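You operate a simulated robot arm through the tools that you are given. There is no shell and no other tool. Be economical: measure what you need, move in short steps, check, and stop when the job is done.

You are at the controls of a simulated robot arm. One attempt, no reset.

TASK
Set an eyelet in the ring of the black net panel.
Fine: lay it in the nest, ring toward the punch, run the slide in, give the lever one full stroke, fingers clear of the punch, run the slide out and lay the panel on the grey mat.

It is judged by the outcome, as a careful person would: the job done as asked, and still so three seconds after it is handed in. It fails if anything else is knocked over, pushed out of place, dropped, spilled or broken.

THE ROBOT
A 6-joint arm with a two-finger parallel gripper, fixed in place. Base frame: the origin is at the foot of the arm, x ahead of it, y to its left, z up. Units: mm, degrees, N and s.
Its first joint turns from -66.0 to 66.0 degrees. Payload 2.1 kg.
The TCP is the grasp point between the finger pads, 30 mm short of the fingertips. In the tool frame z runs along the fingers and y along their closing line. Largest opening 94 mm; finger width 28, thickness 10; the body of the gripper, 50 by 96 mm, starts 55 mm behind the TCP.
Orientation is that of the tool frame in the base frame, as a unit quaternion [w, x, y, z]. With the fingers straight down and closing along the base's y, the tool's x points along the base's -x, its y along +y and its z along -z.

THE INTERFACE
- The arm moves only by the tool jog_arm. Its argument "motion" is a list of rows, each a list of 2 entries, a list of its own where there are three numbers: the shift along the base's x, y, z in mm, then the turn, a rotation vector about the base's x, y, z in degrees. In form: [[[dx, dy, dz], [rx, ry, rz]], ...]. A call has 1 to 20 rows; each row is the pose to reach, as a shift and turn from the pose commanded when the call began. "jaw" is the opening, from 0 (shut) to 1 (fully open), set as the call begins (left out, the last holds). Each row takes 0.2 s and may step no farther than 50 mm and 8.6 degrees from the row before; otherwise, or with a gripper value out of range, the whole call is refused. Where a pose cannot be reached the arm comes as near as it can. A force on the tool above 60 N (or 10 N above the force at the start of the call, whichever is more), or a blocked arm, ends the call early, and 0.2 s more pass. The fingers move at their own pace (about 72 mm/s each) and stop on an object; they squeeze with about 32 N. The grip force told is the motor's: it shows also when the fingers shut on nothing. Time passes only in rows, and 0.2 s behind the last, so rows that repeat a pose let the fingers close. The reply holds the time, the measured pose of the TCP, the force on the tool along the base axes, the opening and the grip force, in the units named above and with some noise.
- Cameras (640 x 400 px; columns grow to the right, rows downward): "scene" is fixed at [68.5, -386.8, 480]; the picture's right is [0.62, -0.79, 0.00], its down [-0.47, -0.37, -0.80] and it looks along [0.63, 0.49, -0.60] (base axes); focal length 214 px, centre (320, 200). "wrist" rides on the gripper at [76, 14, -102] in the tool frame; the picture's right is [-0.18, 0.98, 0.00], its down [-0.75, -0.14, -0.64] and it looks along [-0.63, -0.12, 0.77] (tool axes); focal length 243 px, centre (320, 200). There is no depth. A picture from a camera that has moved, and an enlarged one, comes with that camera's place and axes in the base frame and with its lens.
- grab_frame(camera): a new picture of that camera. The clock stands still meanwhile.
- close_up(camera, box): a new picture of the part [left, top, right, bottom] of that camera's present view, enlarged. The clock stands still meanwhile.
- job_done(): hands the job in; it is judged then, once.

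Work in short steps. Places have to be worked out from the pictures, the camera data and where the tool is seen: move nearer, look again, correct. Check each grasp and each placing, and mend what went wrong. You have 120 turns and 76 pictures in all, those below and enlarged ones among them. Open the gripper and draw the arm clear of the work before you hand the job in, unless the task says otherwise; then end with one line.

The tools are called as a command line: name --argument value ..., lists and objects as JSON in quotes. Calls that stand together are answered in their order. jog_arm: Moves the arm, as the interface text tells. Its arguments: {"type":"object","properties":{"motion":{"type":"array","items":{"type":"array"}},"jaw":{"type":"number"}},"required":["motion"]} The other tools are called the same way: grab_frame (camera) takes a picture; close_up (camera, box) takes an enlarged picture of a part of a camera's view; job_done () hands the job in.

At the start:

```text
clock: 0.0
tool_pos: [312.8, -34.4, 399.8]
ee_rot: [0.0, 0.0, 1.0, -0.001]
contact_force: [0.0, -0.2, 0.6]
finger_gap: 94.0
grip_force: 0.1
```

scene: 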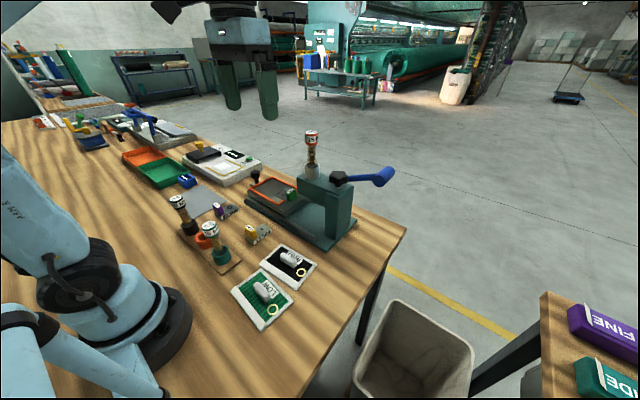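
wrist: 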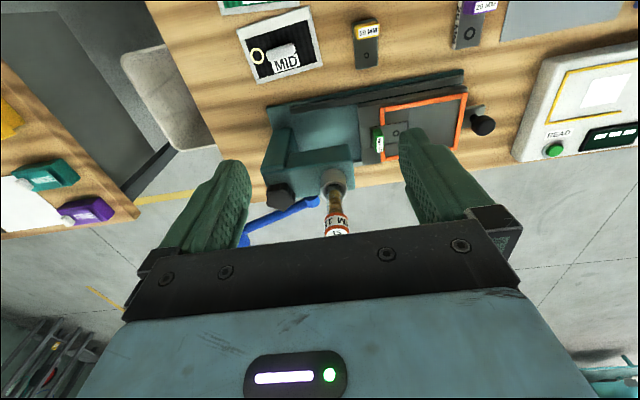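

I'll start by looking closely at the work area: the press, the panels and the dies.

close_up --camera "scene" --box '[220, 120, 400, 260]'

close_up --camera "scene" --box '[150, 180, 340, 340]'

close_up --camera "scene" --box '[30, 90, 280, 230]'

close_up --camera "wrist" --box '[220, 0, 640, 240]'

```text
2.86 times, centred on (310, 190) of scene
camera zoom: at [68.5, -386.8, 480.0], right [0.62, -0.79, 0.0], down [-0.47, -0.37, -0.8], along [0.63, 0.49, -0.6], focal length 613 px, centre (349, 229)
```

zoom: 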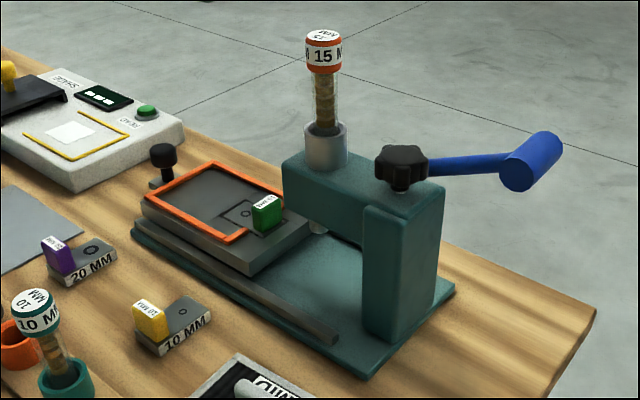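

```text
2.50 times, centred on (245, 260) of scene
camera zoom: at [68.5, -386.8, 480.0], right [0.62, -0.79, 0.0], down [-0.47, -0.37, -0.8], along [0.63, 0.49, -0.6], focal length 536 px, centre (508, 50)
```

zoom: 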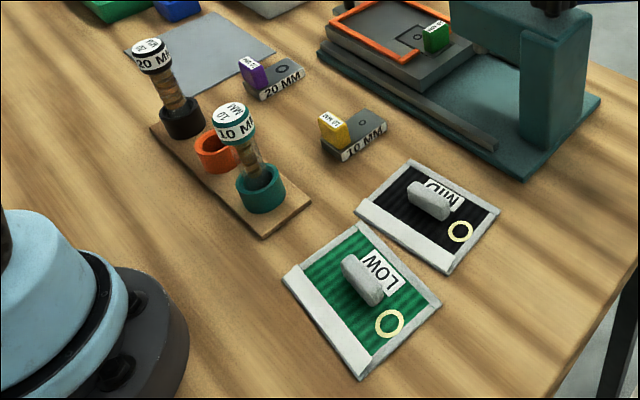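

```text
2.56 times, centred on (155, 160) of scene
camera zoom: at [68.5, -386.8, 480.0], right [0.62, -0.79, 0.0], down [-0.47, -0.37, -0.8], along [0.63, 0.49, -0.6], focal length 549 px, centre (742, 302)
```

zoom: 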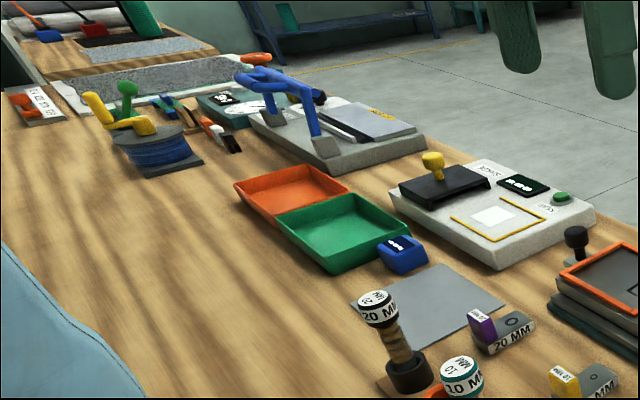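

```text
1.52 times, centred on (430, 120) of wrist
camera zoom: at [236.9, -21.3, 502.4], right [0.18, 0.98, 0.0], down [0.75, -0.14, 0.64], along [0.63, -0.12, -0.77], focal length 370 px, centre (152, 322)
```

zoom: 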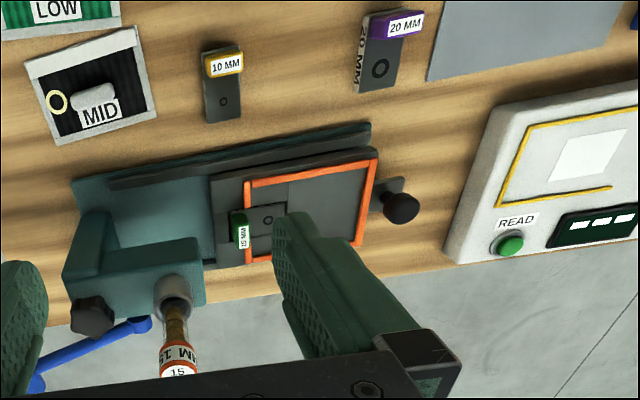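

I need to read the labels and the sizes: the boxes on the side table, the reader device, the panel rings, the sign behind.

close_up --camera "scene" --box '[520, 280, 640, 400]'

close_up --camera "scene" --box '[225, 235, 325, 335]'

close_up --camera "wrist" --box '[0, 80, 160, 280]'

close_up --camera "scene" --box '[290, 10, 390, 110]'

```text
3.33 times, centred on (580, 340) of scene
camera zoom: at [68.5, -386.8, 480.0], right [0.62, -0.79, 0.0], down [-0.47, -0.37, -0.8], along [0.63, 0.49, -0.6], focal length 715 px, centre (-547, -267)
```

zoom: 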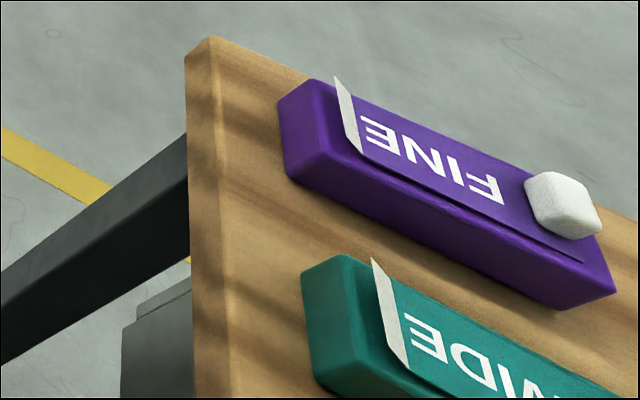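

```text
4.00 times, centred on (275, 285) of scene
camera zoom: at [68.5, -386.8, 480.0], right [0.62, -0.79, 0.0], down [-0.47, -0.37, -0.8], along [0.63, 0.49, -0.6], focal length 858 px, centre (500, -140)
```

zoom: 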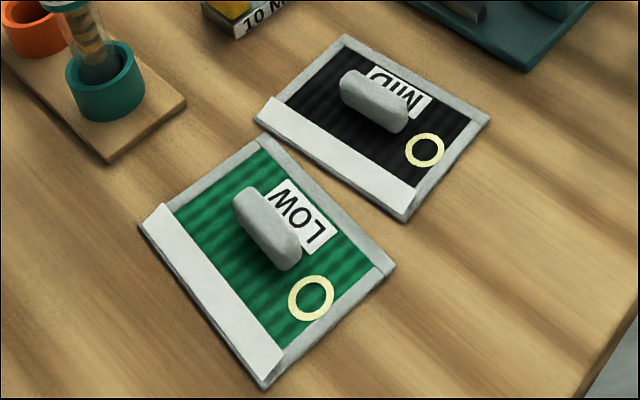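

```text
2.00 times, centred on (80, 180) of wrist
camera zoom: at [236.9, -21.3, 502.4], right [0.18, 0.98, 0.0], down [0.75, -0.14, 0.64], along [0.63, -0.12, -0.77], focal length 485 px, centre (800, 240)
```

zoom: 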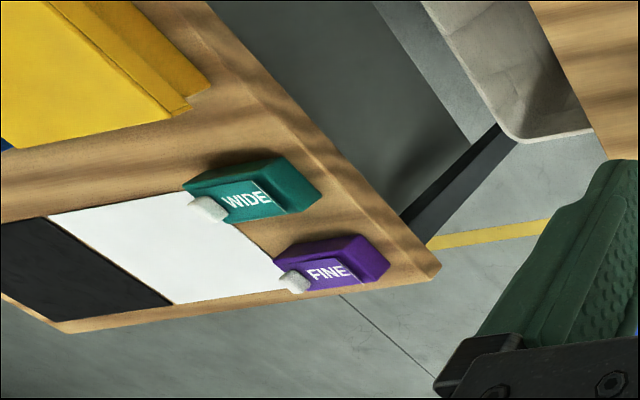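

```text
4.00 times, centred on (340, 60) of scene
camera zoom: at [68.5, -386.8, 480.0], right [0.62, -0.79, 0.0], down [-0.47, -0.37, -0.8], along [0.63, 0.49, -0.6], focal length 858 px, centre (240, 760)
```

zoom: 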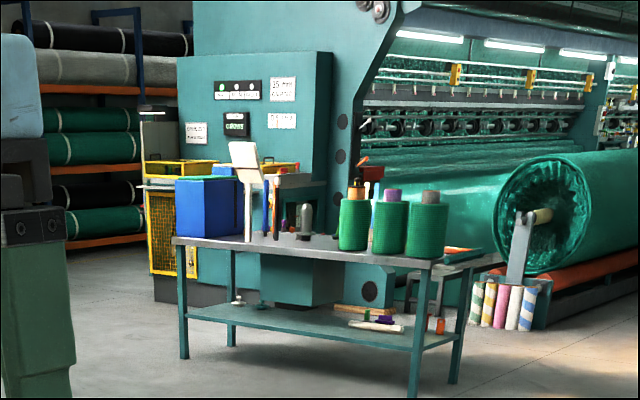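

The press has a 15 mm magazine and die fitted; I must check that against the black panel's ring size. I move lower, over the panels, for a better view.

jog_arm --motion '[[[10, -5, -48], [0, 0, 0]], [[20, -12, -95], [0, 0, 0]], [[30, -20, -142], [0, 0, 0]], [[42, -28, -188], [0, 0, 0]], [[52, -34, -225], [0, 0, 0]], [[62, -40, -250], [0, 0, 0]]]'

grab_frame --camera "wrist"

grab_frame --camera "scene"

```text
clock: 1.4
tool_pos: [375.1, -73.9, 148.7]
ee_rot: [0.0, 0.0, 1.0, 0.0]
contact_force: [-0.3, -0.2, 0.5]
finger_gap: 93.6
grip_force: 0.2
```

```text
65 pictures are left
camera wrist: at [299.9, -60.8, 251.9], right [0.18, 0.98, 0.0], down [0.75, -0.14, 0.64], along [0.63, -0.12, -0.77], focal length 243 px, centre (320, 200)
```

wrist: 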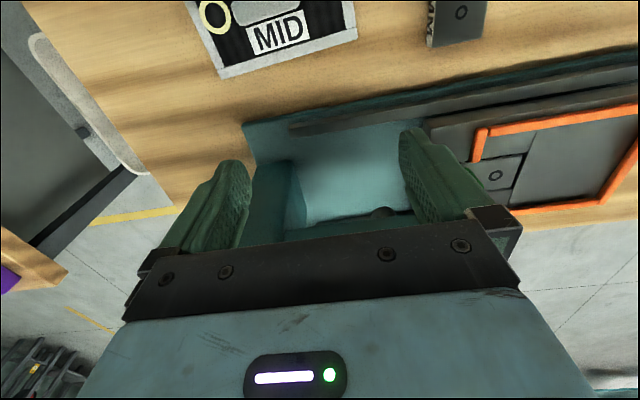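

```text
64 pictures are left
```

scene: 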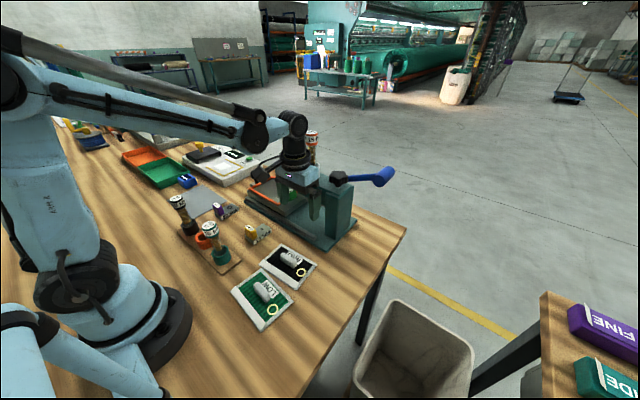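

The ring is cut off; I back the arm up to see the panels and dies from nearly overhead.

jog_arm --motion '[[[-30, 15, 15], [0, 0, 0]], [[-60, 25, 30], [0, 0, 0]], [[-80, 34, 40], [0, 0, 0]]]'

grab_frame --camera "wrist"

close_up --camera "wrist" --box '[180, 0, 560, 200]'

```text
clock: 2.2
tool_pos: [294.3, -42.2, 189.6]
ee_rot: [0.0, 0.0, 1.0, 0.0]
contact_force: [-0.2, -0.4, 0.2]
finger_gap: 94.0
grip_force: 0.1
```

```text
63 pictures are left
camera wrist: at [219.0, -28.0, 292.6], right [0.18, 0.98, 0.0], down [0.75, -0.14, 0.64], along [0.63, -0.12, -0.77], focal length 243 px, centre (320, 200)
```

wrist: 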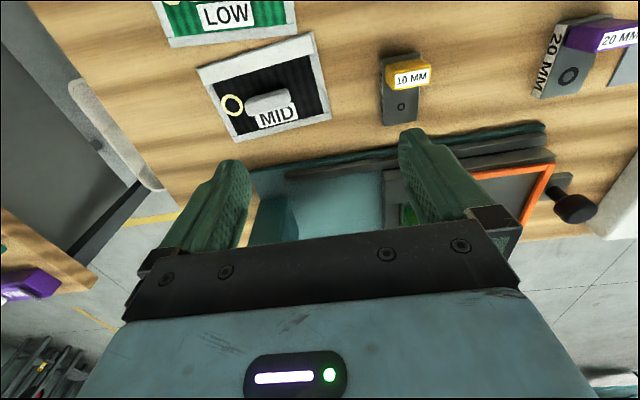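

```text
1.68 times, centred on (370, 100) of wrist
camera zoom: at [219.0, -28.0, 292.6], right [0.18, 0.98, 0.0], down [0.75, -0.14, 0.64], along [0.63, -0.12, -0.77], focal length 409 px, centre (236, 368)
```

zoom: 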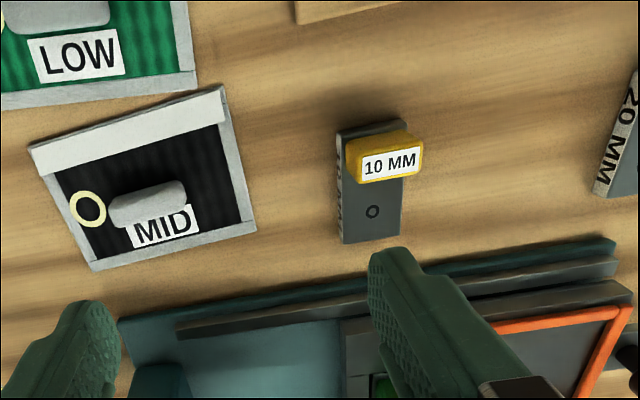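

Measure the ring against the die symbols with tight close-ups.

close_up --camera "wrist" --box '[190, 40, 350, 140]'

close_up --camera "wrist" --box '[480, 20, 640, 120]'

close_up --camera "wrist" --box '[340, 40, 500, 140]'

```text
4.00 times, centred on (270, 90) of wrist
camera zoom: at [219.0, -28.0, 292.6], right [0.18, 0.98, 0.0], down [0.75, -0.14, 0.64], along [0.63, -0.12, -0.77], focal length 970 px, centre (520, 640)
```

zoom: 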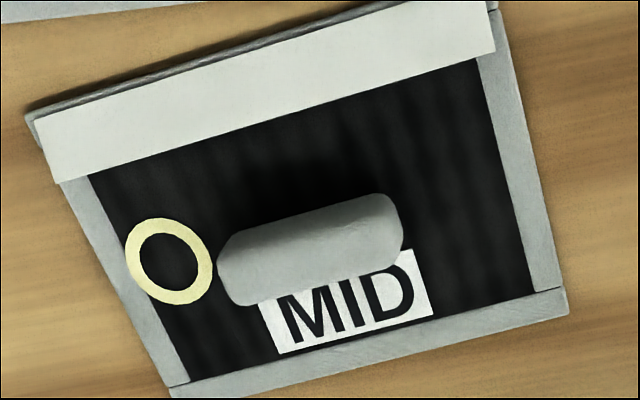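

```text
4.00 times, centred on (560, 70) of wrist
camera zoom: at [219.0, -28.0, 292.6], right [0.18, 0.98, 0.0], down [0.75, -0.14, 0.64], along [0.63, -0.12, -0.77], focal length 970 px, centre (-640, 720)
```

zoom: 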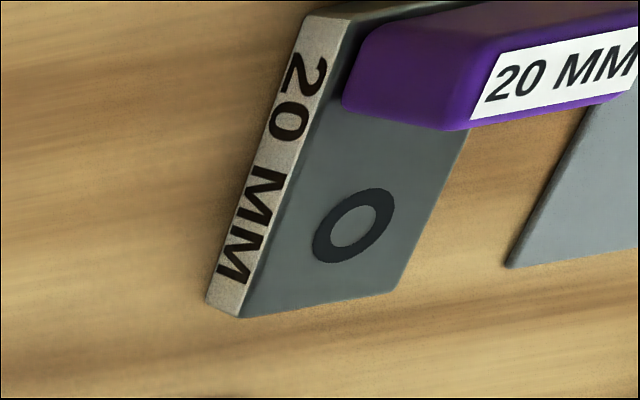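

```text
4.00 times, centred on (420, 90) of wrist
camera zoom: at [219.0, -28.0, 292.6], right [0.18, 0.98, 0.0], down [0.75, -0.14, 0.64], along [0.63, -0.12, -0.77], focal length 970 px, centre (-80, 640)
```

zoom: 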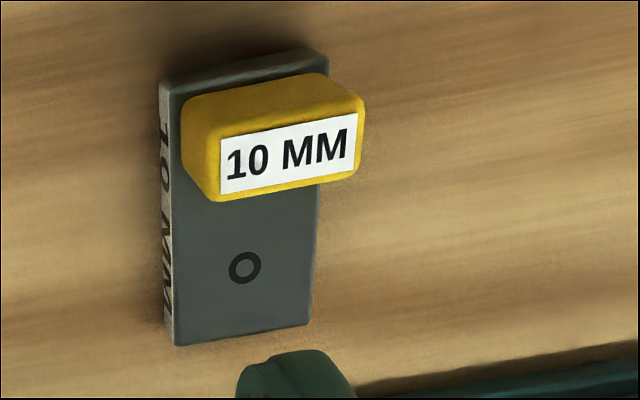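

Triangulating between the cameras puts the table near z≈0 (not -182), and then the die symbols' diameters match their labels (10, 20), with the ring about 18 inside / 26 outside, so the fitted 15 mm set is right. Next a view of the nest and slide, approached from +y clear of the magazine (about (477,-40), top z≈280).

jog_arm --motion '[[[15, 40, 0], [0, 0, 0]], [[30, 85, 0], [0, 0, 0]], [[45, 125, 0], [0, 0, 0]], [[70, 150, 0], [0, 0, 0]], [[90, 165, 0], [0, 0, 0]]]'

grab_frame --camera "wrist"

close_up --camera "scene" --box '[240, 160, 340, 240]'

```text
clock: 3.4
tool_pos: [384.8, 123.3, 190.7]
ee_rot: [-0.001, 0.001, 1.0, 0.0]
contact_force: [-0.3, 0.0, 1.0]
finger_gap: 94.1
grip_force: 0.0
```

```text
58 pictures are left
camera wrist: at [309.1, 137.7, 293.3], right [0.18, 0.98, 0.0], down [0.75, -0.14, 0.64], along [0.63, -0.12, -0.77], focal length 243 px, centre (320, 200)
```

wrist: 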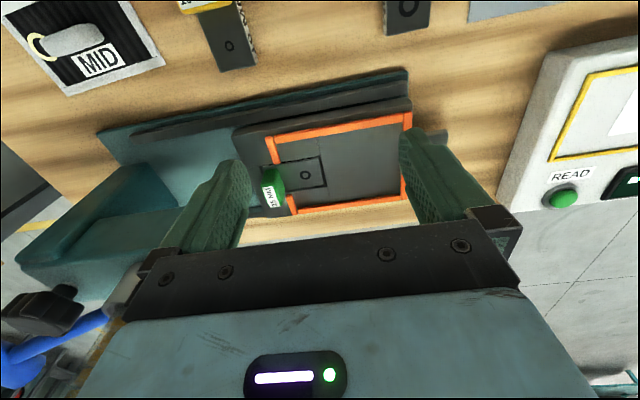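

```text
5.00 times, centred on (290, 200) of scene
camera zoom: at [68.4, -386.8, 480.0], right [0.62, -0.79, 0.0], down [-0.47, -0.37, -0.8], along [0.63, 0.49, -0.6], focal length 1072 px, centre (470, 200)
```

zoom: 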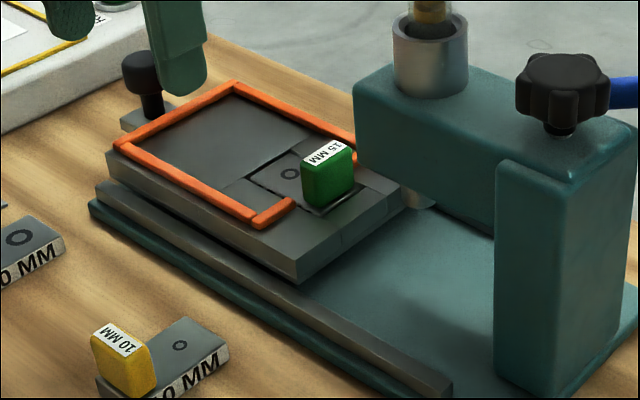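

Close-up of the nest for measuring.

close_up --camera "wrist" --box '[230, 80, 430, 220]'

close_up --camera "wrist" --box '[0, 0, 240, 130]'

```text
2.86 times, centred on (330, 150) of wrist
camera zoom: at [309.1, 137.7, 293.3], right [0.18, 0.98, 0.0], down [0.75, -0.14, 0.64], along [0.63, -0.12, -0.77], focal length 693 px, centre (291, 343)
```

zoom: 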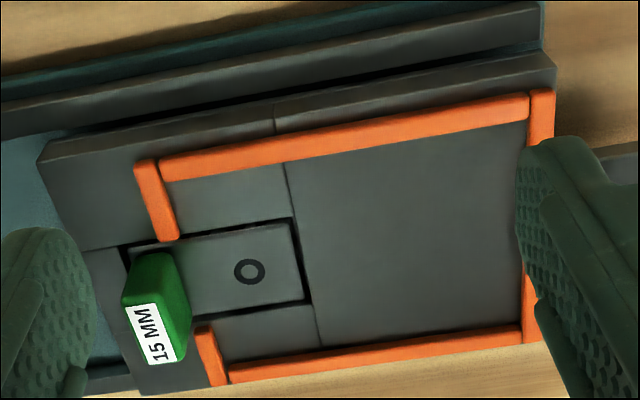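

```text
2.67 times, centred on (120, 65) of wrist
camera zoom: at [309.1, 137.7, 293.3], right [0.18, 0.98, 0.0], down [0.75, -0.14, 0.64], along [0.63, -0.12, -0.77], focal length 647 px, centre (853, 560)
```

zoom: 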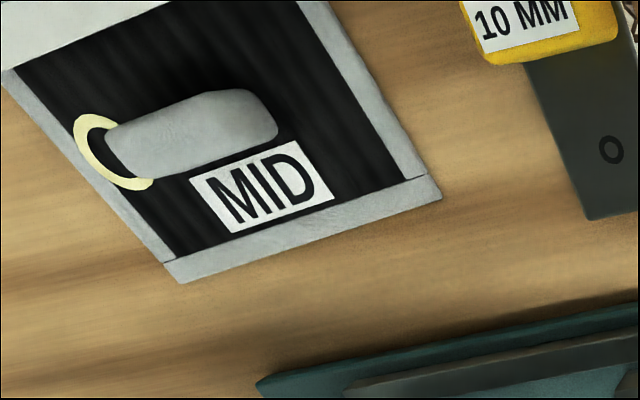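

The die circle is about (472, 88, 42), nest inside roughly x 420–520, y 68–204; the black panel is about 128×80 with its handle at about (294,-101). I return above the panel to look from closer.

jog_arm --motion '[[[-25, -40, 0], [0, 0, 0]], [[-50, -80, 0], [0, 0, 0]], [[-70, -120, 0], [0, 0, 0]], [[-85, -160, 0], [0, 0, 0]], [[-91, -200, -10], [0, 0, 0]], [[-91, -224, -40], [0, 0, 0]], [[-91, -224, -70], [0, 0, 0]]]'

grab_frame --camera "wrist"

grab_frame --camera "scene"

```text
clock: 5.0
tool_pos: [295.5, -102.9, 118.6]
ee_rot: [0.0, 0.0, 1.0, 0.0]
contact_force: [-0.1, -0.8, -0.4]
finger_gap: 93.9
grip_force: 0.1
```

```text
54 pictures are left
camera wrist: at [219.7, -89.4, 221.3], right [0.18, 0.98, 0.0], down [0.75, -0.14, 0.64], along [0.63, -0.12, -0.77], focal length 243 px, centre (320, 200)
```

wrist: 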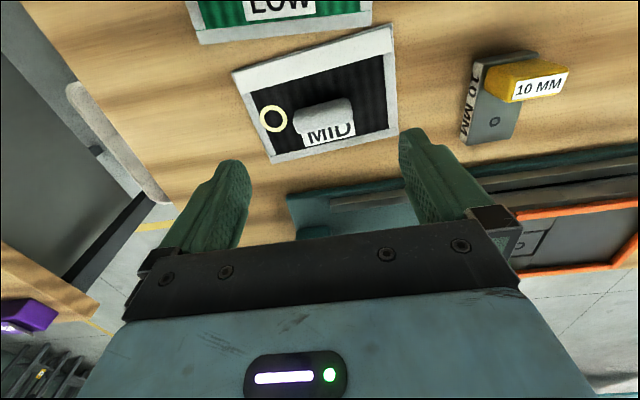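

```text
53 pictures are left
```

scene: 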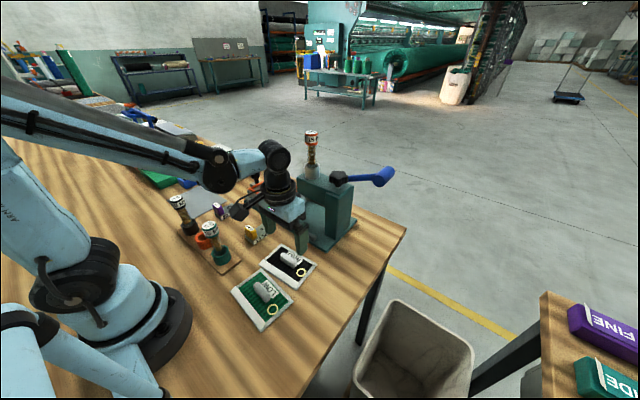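

Both cameras agree: table near z=0, ring at (296,-148), handle centred near (293,-101), its length along y. I descend part way, fingers open, and check.

jog_arm --motion '[[[-1, 1, -30], [0, 0, 0]], [[-2, 2, -55], [0, 0, 0]], [[-2, 2, -66], [0, 0, 0]]]' --jaw 1

grab_frame --camera "wrist"

close_up --camera "scene" --box '[220, 190, 340, 290]'

```text
clock: 5.8
tool_pos: [291.5, -99.8, 52.2]
ee_rot: [0.0, 0.0, 1.0, 0.0]
contact_force: [1.1, 0.0, 0.5]
finger_gap: 93.8
grip_force: 0.0
```

```text
52 pictures are left
camera wrist: at [215.4, -85.9, 155.3], right [0.18, 0.98, 0.0], down [0.75, -0.14, 0.64], along [0.63, -0.12, -0.77], focal length 243 px, centre (320, 200)
```

wrist: 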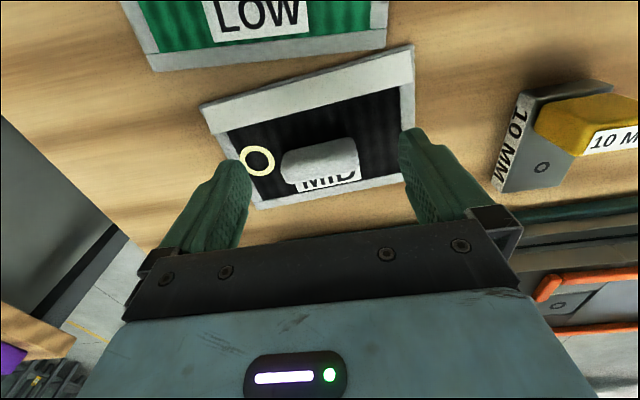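

```text
4.00 times, centred on (280, 240) of scene
camera zoom: at [68.5, -386.8, 480.0], right [0.62, -0.79, 0.0], down [-0.47, -0.37, -0.8], along [0.63, 0.49, -0.6], focal length 858 px, centre (480, 40)
```

zoom: 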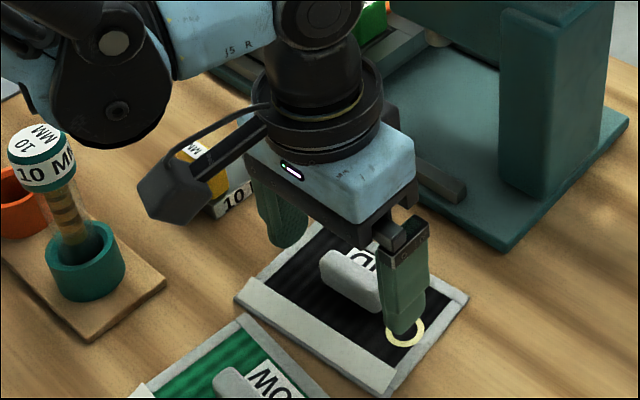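

The panel is turned about 4° counter-clockwise; handle centre about (296,-101). I align, turn +4° and descend gently to fingertips just above the panel.

jog_arm --motion '[[[3, -1, 0], [0, 0, 2]], [[5, -1, -4], [0, 0, 4]], [[5, -1, -9], [0, 0, 4]], [[5, -1, -13], [0, 0, 4]]]'

close_up --camera "scene" --box '[240, 210, 340, 290]'

grab_frame --camera "wrist"

```text
clock: 6.8
tool_pos: [296.2, -99.6, 40.1]
ee_rot: [0.0, -0.035, 0.999, 0.0]
contact_force: [0.9, -0.5, 0.7]
finger_gap: 94.4
grip_force: 0.0
```

```text
5.00 times, centred on (290, 250) of scene
camera zoom: at [68.5, -386.8, 480.0], right [0.62, -0.79, 0.0], down [-0.47, -0.37, -0.8], along [0.63, 0.49, -0.6], focal length 1072 px, centre (470, -50)
```

zoom: 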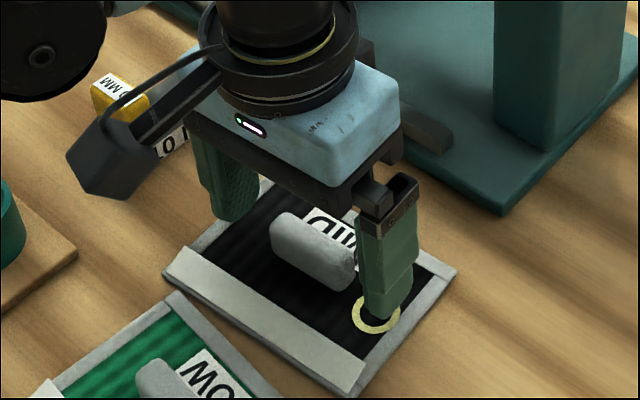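

```text
49 pictures are left
camera wrist: at [220.3, -90.9, 143.7], right [0.11, 0.99, 0.0], down [0.76, -0.09, 0.64], along [0.64, -0.07, -0.77], focal length 243 px, centre (320, 200)
```

wrist: 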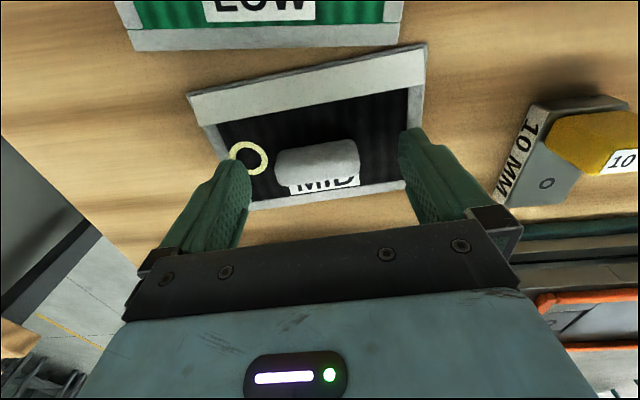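

The fingers straddle the handle centrally. I descend 4 mm more and close.

jog_arm --motion '[[[0, 0, -2], [0, 0, 0]], [[0, 0, -4], [0, 0, 0]]]'

jog_arm --motion '[[[0, 0, 0], [0, 0, 0]], [[0, 0, 0], [0, 0, 0]], [[0, 0, 0], [0, 0, 0]], [[0, 0, 0], [0, 0, 0]]]' --jaw 0

grab_frame --camera "wrist"

```text
clock: 7.4
tool_pos: [296.8, -100.2, 35.6]
ee_rot: [0.0, -0.036, 0.999, 0.0]
contact_force: [-0.4, 0.6, 0.1]
finger_gap: 93.9
grip_force: 0.0
```

```text
clock: 8.4
tool_pos: [296.6, -99.4, 35.6]
ee_rot: [0.0, -0.035, 0.999, 0.0]
contact_force: [0.7, 0.0, 0.2]
finger_gap: 48.9
grip_force: 32.6
```

```text
48 pictures are left
camera wrist: at [220.0, -91.0, 139.2], right [0.12, 0.99, 0.0], down [0.76, -0.09, 0.64], along [0.64, -0.07, -0.77], focal length 243 px, centre (320, 200)
```

wrist: 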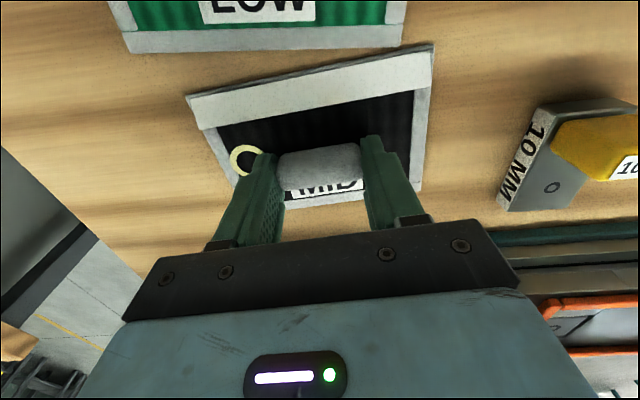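

Grip on the handle at 48.9 mm. I lift and check that the panel comes along.

jog_arm --motion '[[[0, 0, 5], [0, 0, 0]], [[0, 0, 15], [0, 0, 0]], [[0, 0, 40], [0, 0, -1]], [[0, 0, 80], [0, 0, -3]], [[0, 0, 114], [0, 0, -4]]]'

grab_frame --camera "wrist"

grab_frame --camera "scene"

```text
clock: 9.6
tool_pos: [297.1, -97.3, 154.4]
ee_rot: [0.001, 0.001, 1.0, 0.0]
contact_force: [-0.1, 0.9, 0.4]
finger_gap: 0.1
grip_force: 32.1
```

```text
47 pictures are left
camera wrist: at [220.1, -83.6, 256.5], right [0.18, 0.98, 0.0], down [0.75, -0.14, 0.64], along [0.63, -0.12, -0.77], focal length 243 px, centre (320, 200)
```

wrist: 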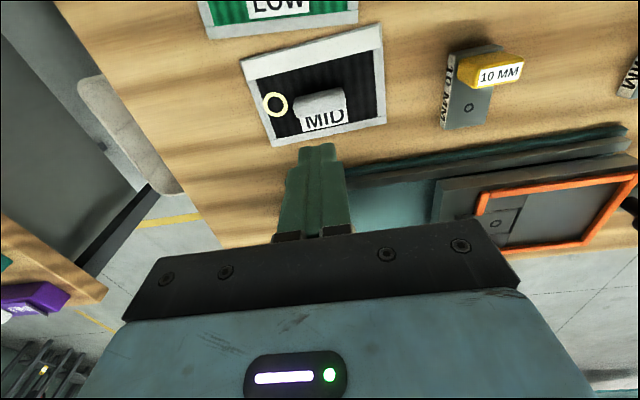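

```text
46 pictures are left
```

scene: 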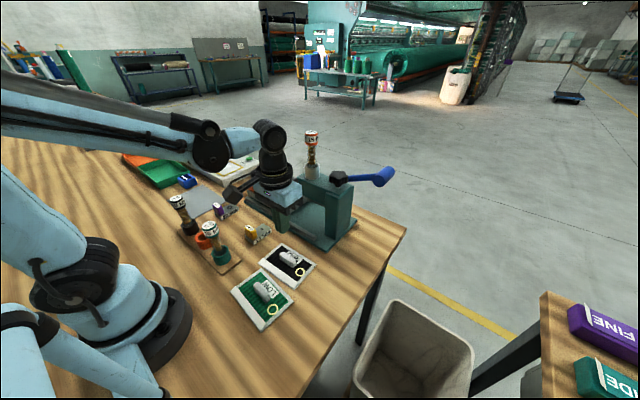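

The ends are rounded and the panel slipped free at once; it looks about where it was. I'll grip across the handle's flat sides instead, turning the tool -90° with the jaw half open.

jog_arm --motion '[[[0, 0, 0], [0, 0, -8]], [[0, 0, 0], [0, 0, -16]], [[0, 0, 0], [0, 0, -24]], [[0, 0, 0], [0, 0, -32]], [[0, 0, 0], [0, 0, -40]], [[0, 0, 0], [0, 0, -48]], [[0, 0, 0], [0, 0, -56]], [[0, 0, 0], [0, 0, -64]], [[0, 0, 0], [0, 0, -72]], [[0, 0, 0], [0, 0, -80]], [[0, 0, 0], [0, 0, -88]], [[0, 0, 0], [0, 0, -90]]]' --jaw 0.5

grab_frame --camera "wrist"

close_up --camera "scene" --box '[240, 210, 340, 290]'

```text
clock: 12.2
tool_pos: [296.8, -98.7, 151.7]
ee_rot: [0.0, 0.708, 0.707, 0.001]
contact_force: [-1.0, -1.4, 0.2]
finger_gap: 46.8
grip_force: 0.0
```

```text
45 pictures are left
camera wrist: at [311.3, -23.0, 253.7], right [0.98, -0.19, 0.0], down [-0.14, -0.75, 0.64], along [-0.12, -0.63, -0.77], focal length 243 px, centre (320, 200)
```

wrist: 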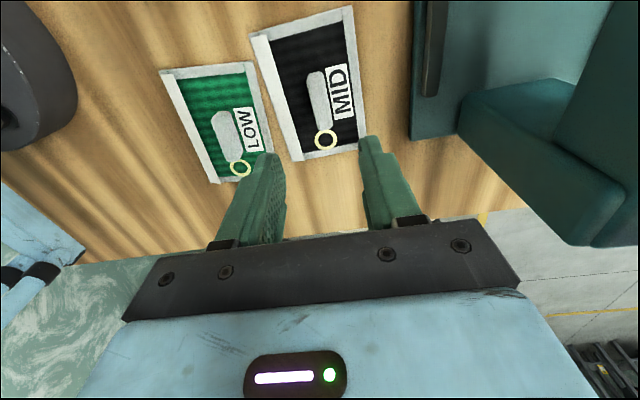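

```text
5.00 times, centred on (290, 250) of scene
camera zoom: at [68.5, -386.8, 480.0], right [0.62, -0.79, 0.0], down [-0.47, -0.37, -0.8], along [0.63, 0.49, -0.6], focal length 1072 px, centre (470, -50)
```

zoom: 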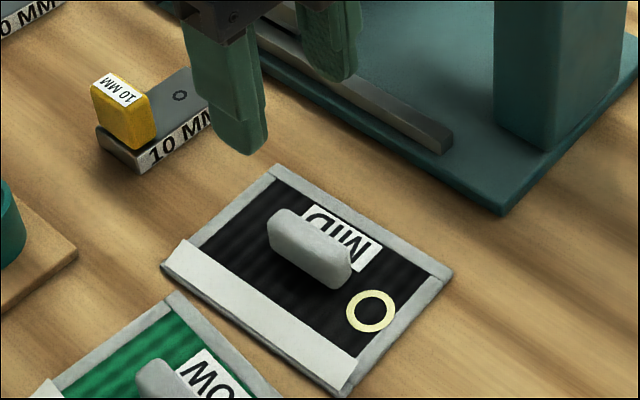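

The panel barely moved: handle centre about (295.5,-96), yaw about 2°. I centre over it, turn +2° and descend.

jog_arm --motion '[[[-1, 2, -30], [0, 0, 1]], [[-1, 2, -60], [0, 0, 2]], [[-1, 2, -85], [0, 0, 2]], [[-1, 2, -95], [0, 0, 2]]]'

grab_frame --camera "wrist"

close_up --camera "scene" --box '[240, 210, 340, 290]'

```text
clock: 13.2
tool_pos: [295.9, -97.0, 53.7]
ee_rot: [0.0, 0.695, 0.719, 0.0]
contact_force: [-0.5, 0.0, 0.4]
finger_gap: 46.8
grip_force: 0.1
```

```text
43 pictures are left
camera wrist: at [307.1, -21.4, 156.9], right [0.99, -0.15, 0.0], down [-0.11, -0.76, 0.64], along [-0.1, -0.63, -0.77], focal length 243 px, centre (320, 200)
```

wrist: 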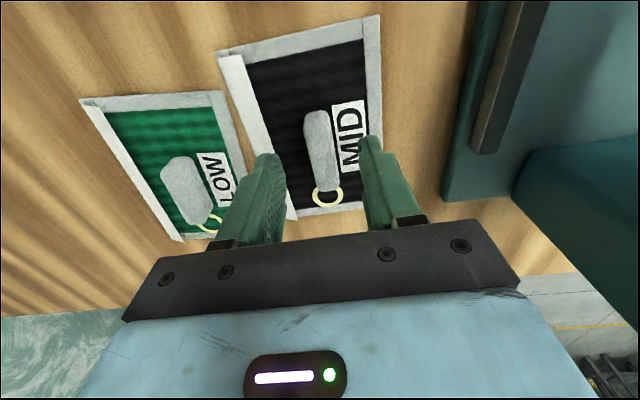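

```text
5.00 times, centred on (290, 250) of scene
camera zoom: at [68.5, -386.8, 480.0], right [0.62, -0.79, 0.0], down [-0.47, -0.37, -0.8], along [0.63, 0.49, -0.6], focal length 1072 px, centre (470, -50)
```

zoom: 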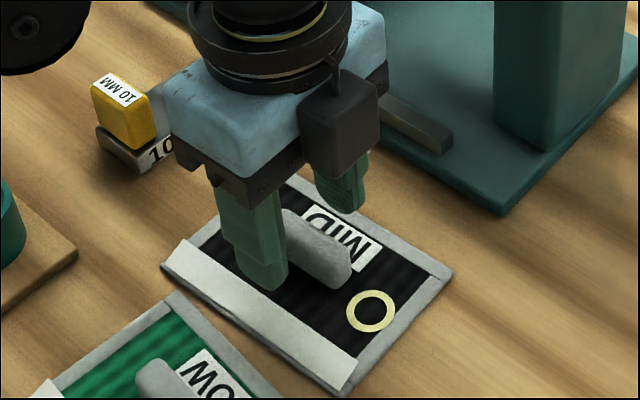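

Handle lies between the fingers; I shift 3 mm toward -y for its centre, descend to fingertips ~5 mm and close.

jog_arm --motion '[[[0, -3, -8], [0, 0, 0]], [[0, -3, -15], [0, 0, 0]], [[0, -3, -19], [0, 0, 0]]]'

jog_arm --motion '[[[0, 0, 0], [0, 0, 0]], [[0, 0, 0], [0, 0, 0]], [[0, 0, 0], [0, 0, 0]]]' --jaw 0

jog_arm --motion '[[[0, 0, 3], [0, 0, 0]], [[0, 0, 10], [0, 0, 0]], [[0, 0, 18], [0, 0, 0]]]'

grab_frame --camera "scene"

```text
clock: 14.0
tool_pos: [296.0, -99.8, 36.6]
ee_rot: [0.0, 0.695, 0.719, 0.0]
contact_force: [0.9, -0.7, -0.3]
finger_gap: 46.9
grip_force: 0.2
```

```text
clock: 14.8
tool_pos: [297.3, -100.5, 35.9]
ee_rot: [0.0, 0.695, 0.719, 0.0]
contact_force: [-0.3, -0.1, 0.0]
finger_gap: 15.0
grip_force: 32.2
```

```text
clock: 15.6
tool_pos: [295.9, -99.6, 54.6]
ee_rot: [0.0, 0.694, 0.72, 0.0]
contact_force: [0.4, -1.4, -0.3]
finger_gap: 14.6
grip_force: 31.7
```

```text
41 pictures are left
```

scene: 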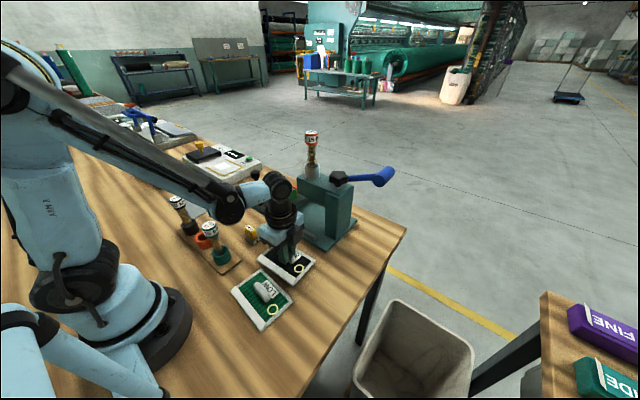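

Panel is held (14.6 mm gap) and lifted. I raise it, straighten the yaw, and carry it via x≈300 around the press toward the nest.

jog_arm --motion '[[[0, 0, 40], [0, 0, -1]], [[0, 0, 80], [0, 0, -2]], [[4, 10, 110], [0, 0, -2]], [[4, 50, 125], [0, 0, -2]], [[4, 90, 125], [0, 0, -2]], [[4, 130, 125], [0, 0, -2]], [[4, 170, 125], [0, 0, -2]], [[4, 205, 125], [0, 0, -2]], [[30, 235, 125], [0, 0, -2]], [[60, 245, 125], [0, 0, -2]], [[90, 245, 125], [0, 0, -2]]]'

grab_frame --camera "wrist"

grab_frame --camera "scene"

```text
clock: 18.0
tool_pos: [385.3, 146.7, 180.6]
ee_rot: [0.0, 0.707, 0.707, 0.0]
contact_force: [0.4, 0.1, -0.6]
finger_gap: 14.9
grip_force: 32.0
```

```text
40 pictures are left
camera wrist: at [399.1, 222.8, 282.8], right [0.98, -0.18, 0.0], down [-0.14, -0.75, 0.64], along [-0.12, -0.63, -0.77], focal length 243 px, centre (320, 200)
```

wrist: 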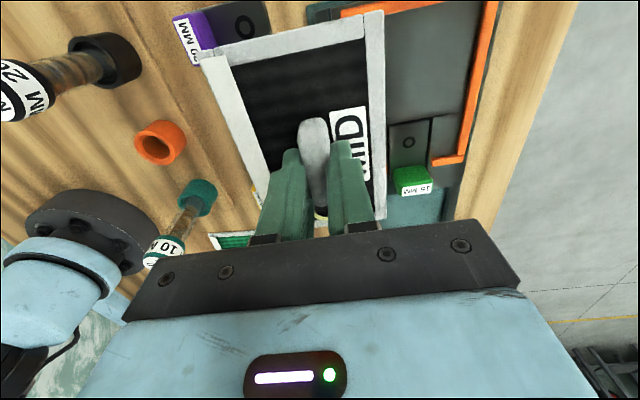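

```text
39 pictures are left
```

scene: 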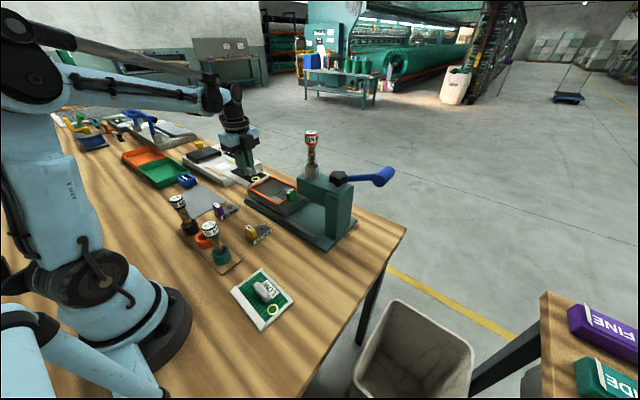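

Held level. I take close-ups to measure the ring's place relative to the TCP.

close_up --camera "scene" --box '[190, 110, 330, 220]'

close_up --camera "wrist" --box '[180, 0, 500, 240]'

```text
3.64 times, centred on (260, 165) of scene
camera zoom: at [68.4, -386.8, 480.0], right [0.62, -0.79, 0.0], down [-0.47, -0.37, -0.8], along [0.63, 0.49, -0.6], focal length 780 px, centre (538, 327)
```

zoom: 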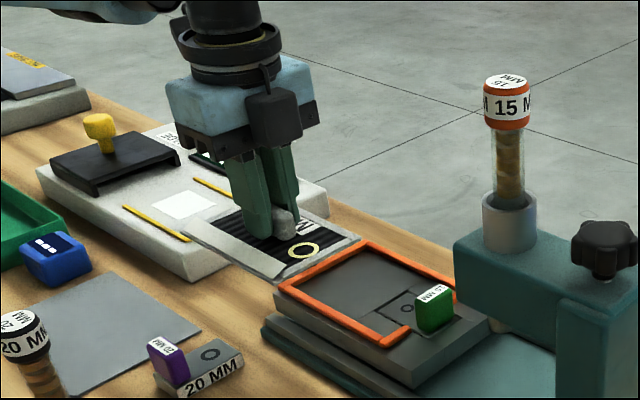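

```text
1.67 times, centred on (340, 120) of wrist
camera zoom: at [399.1, 222.8, 282.8], right [0.98, -0.18, 0.0], down [-0.14, -0.75, 0.64], along [-0.12, -0.63, -0.77], focal length 404 px, centre (287, 333)
```

zoom: 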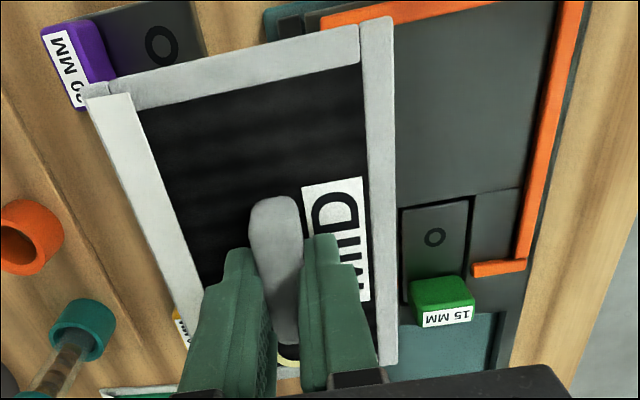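

Ring sits about (-5.5,-47) from the TCP in both cameras. Target TCP is about (477.5,135); I move over the nest at a safe height and check alignment.

jog_arm --motion '[[[30, -3, 0], [0, 0, 0]], [[60, -6, 0], [0, 0, 0]], [[92, -11, -10], [0, 0, 0]], [[92, -11, -40], [0, 0, 0]], [[92, -11, -70], [0, 0, 0]]]'

close_up --camera "scene" --box '[220, 130, 340, 230]'

grab_frame --camera "wrist"

```text
clock: 19.2
tool_pos: [478.3, 134.9, 109.0]
ee_rot: [0.001, 0.706, 0.708, 0.0]
contact_force: [0.1, 0.0, -1.2]
finger_gap: 14.7
grip_force: 32.0
```

```text
4.00 times, centred on (280, 180) of scene
camera zoom: at [68.5, -386.8, 480.0], right [0.62, -0.79, 0.0], down [-0.47, -0.37, -0.8], along [0.63, 0.49, -0.6], focal length 858 px, centre (480, 280)
```

zoom: 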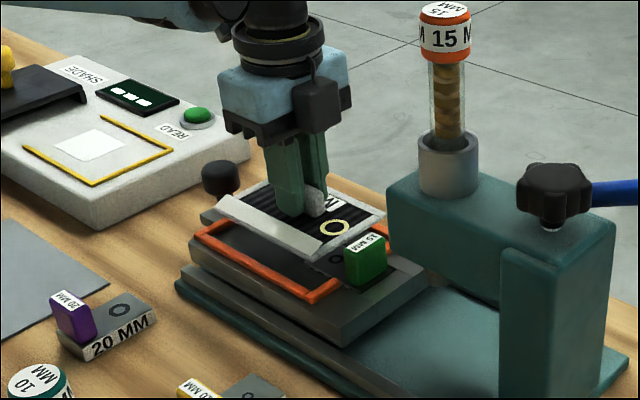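

```text
35 pictures are left
camera wrist: at [492.8, 210.4, 210.8], right [0.98, -0.18, 0.0], down [-0.14, -0.75, 0.64], along [-0.12, -0.63, -0.77], focal length 243 px, centre (320, 200)
```

wrist: 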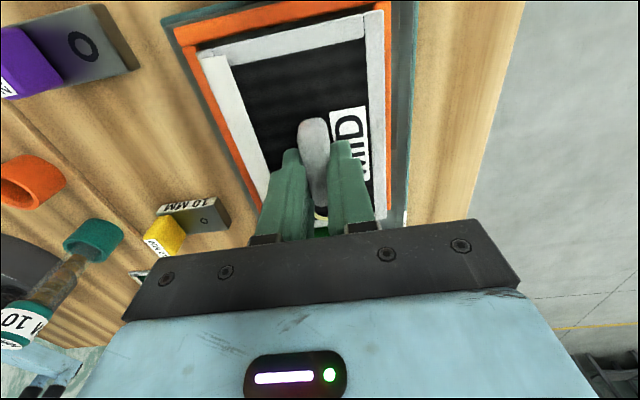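

Close up of the panel over the frame to check side gaps.

close_up --camera "wrist" --box '[160, 0, 420, 200]'

```text
2.00 times, centred on (290, 100) of wrist
camera zoom: at [492.8, 210.4, 210.8], right [0.98, -0.18, 0.0], down [-0.14, -0.75, 0.64], along [-0.12, -0.63, -0.77], focal length 485 px, centre (380, 400)
```

zoom: 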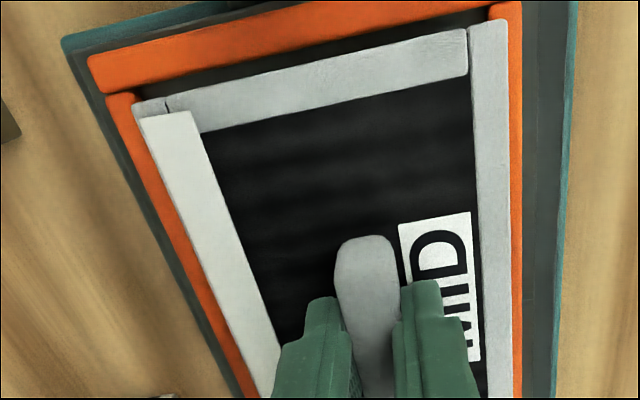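

Panel looks about 3 mm too far in +x in the frame; I shift -3 mm and lower gently toward the nest floor.

jog_arm --motion '[[[-3, 0, -8], [0, 0, 0]], [[-3, 0, -16], [0, 0, 0]], [[-3, 0, -22], [0, 0, 0]], [[-3, 0, -25], [0, 0, 0]]]'

close_up --camera "scene" --box '[240, 160, 330, 230]'

```text
clock: 20.2
tool_pos: [475.3, 135.4, 83.2]
ee_rot: [0.0, 0.707, 0.707, -0.001]
contact_force: [-0.4, -0.2, -0.9]
finger_gap: 15.1
grip_force: 32.1
```

```text
5.71 times, centred on (285, 195) of scene
camera zoom: at [68.5, -386.8, 480.0], right [0.62, -0.79, 0.0], down [-0.47, -0.37, -0.8], along [0.63, 0.49, -0.6], focal length 1226 px, centre (520, 229)
```

zoom: 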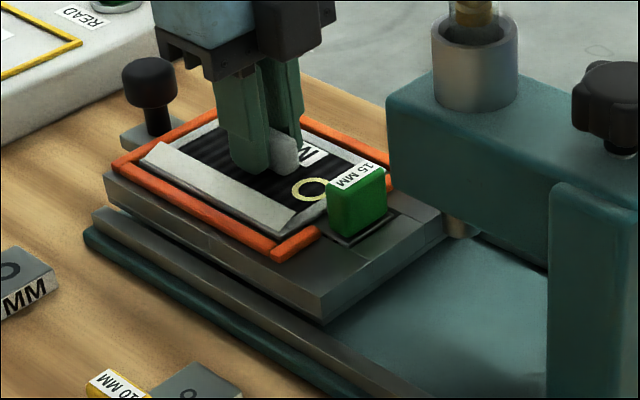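

Panel drops inside the frame with margins all around. I lower the last few millimetres until contact.

jog_arm --motion '[[[1, 1, -2], [0, 0, 0]], [[1, 1, -4], [0, 0, 0]], [[1, 1, -6], [0, 0, 0]]]'

close_up --camera "scene" --box '[240, 160, 330, 230]'

```text
clock: 21.0
tool_pos: [477.3, 136.5, 79.2]
ee_rot: [0.0, 0.707, 0.707, 0.0]
contact_force: [0.3, 0.6, 47.2]
finger_gap: 15.3
grip_force: 32.4
```

```text
5.71 times, centred on (285, 195) of scene
camera zoom: at [68.2, -386.8, 480.0], right [0.62, -0.79, 0.0], down [-0.47, -0.37, -0.8], along [0.63, 0.5, -0.6], focal length 1226 px, centre (520, 229)
```

zoom: 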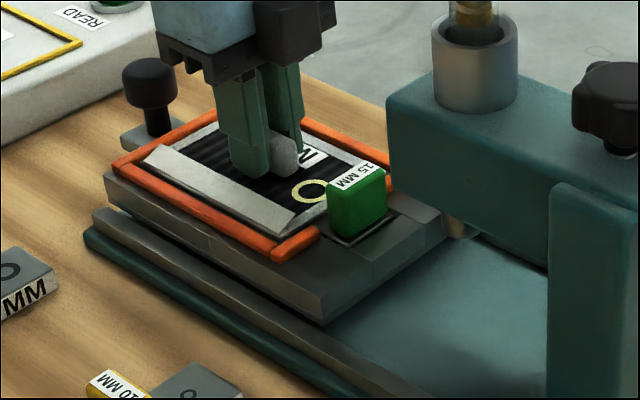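

Seated (contact 47 N at z≈79). I relieve the pressure, open the fingers moderately and lift straight up.

jog_arm --motion '[[[0, 0, 2], [0, 0, 0]], [[0, 0, 2], [0, 0, 0]]]'

jog_arm --motion '[[[0, 0, 0], [0, 0, 0]], [[0, 0, 0], [0, 0, 0]], [[0, 0, 15], [0, 0, 0]], [[0, 0, 50], [0, 0, 0]], [[0, 0, 95], [0, 0, 0]]]' --jaw 0.4

close_up --camera "scene" --box '[240, 160, 330, 230]'

grab_frame --camera "wrist"

```text
clock: 21.6
tool_pos: [474.5, 136.2, 80.3]
ee_rot: [-0.001, 0.707, 0.708, -0.001]
contact_force: [-2.1, 2.4, 4.8]
finger_gap: 14.9
grip_force: 32.1
```

```text
clock: 22.8
tool_pos: [476.7, 137.4, 178.4]
ee_rot: [0.001, 0.707, 0.708, 0.001]
contact_force: [0.0, -0.6, -0.1]
finger_gap: 37.4
grip_force: 0.0
```

```text
5.71 times, centred on (285, 195) of scene
camera zoom: at [68.5, -386.8, 480.0], right [0.62, -0.79, 0.0], down [-0.47, -0.37, -0.8], along [0.63, 0.49, -0.6], focal length 1226 px, centre (520, 229)
```

zoom: 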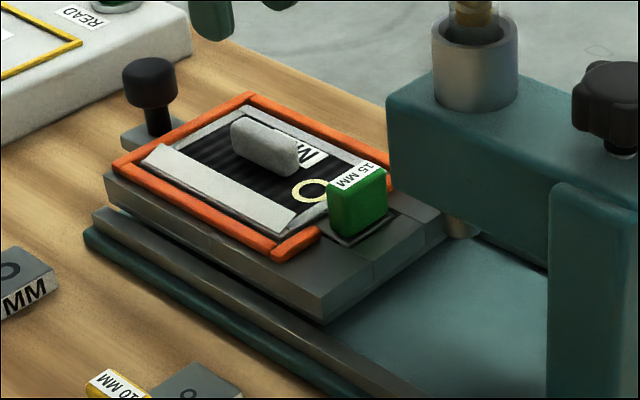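

```text
30 pictures are left
camera wrist: at [490.3, 212.6, 281.5], right [0.98, -0.18, 0.0], down [-0.14, -0.75, 0.64], along [-0.12, -0.63, -0.77], focal length 243 px, centre (320, 200)
```

wrist: 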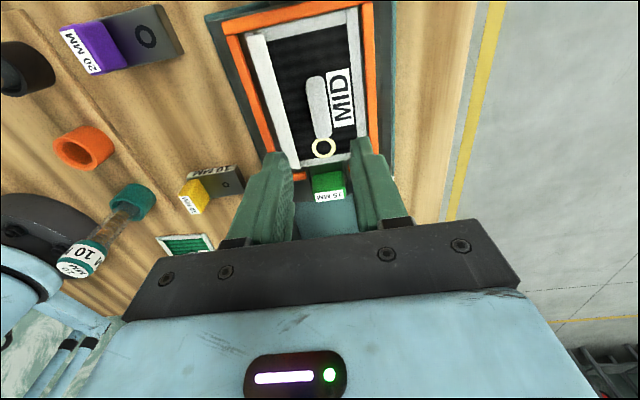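

Released in the nest. Close-up of the seating to check the ring/die alignment.

close_up --camera "wrist" --box '[210, 0, 400, 200]'

```text
2.00 times, centred on (305, 100) of wrist
camera zoom: at [490.3, 212.6, 281.5], right [0.98, -0.18, 0.0], down [-0.14, -0.75, 0.64], along [-0.12, -0.63, -0.77], focal length 485 px, centre (350, 400)
```

zoom: 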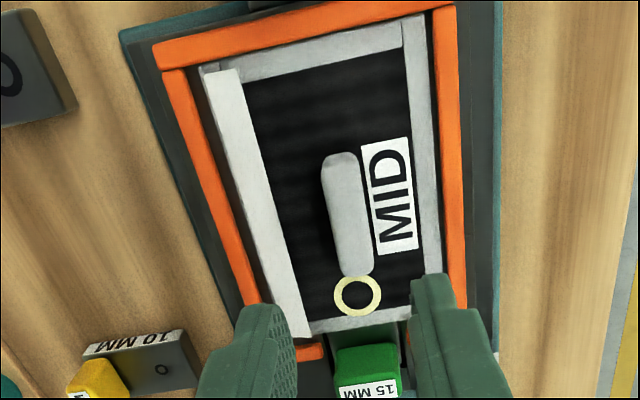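

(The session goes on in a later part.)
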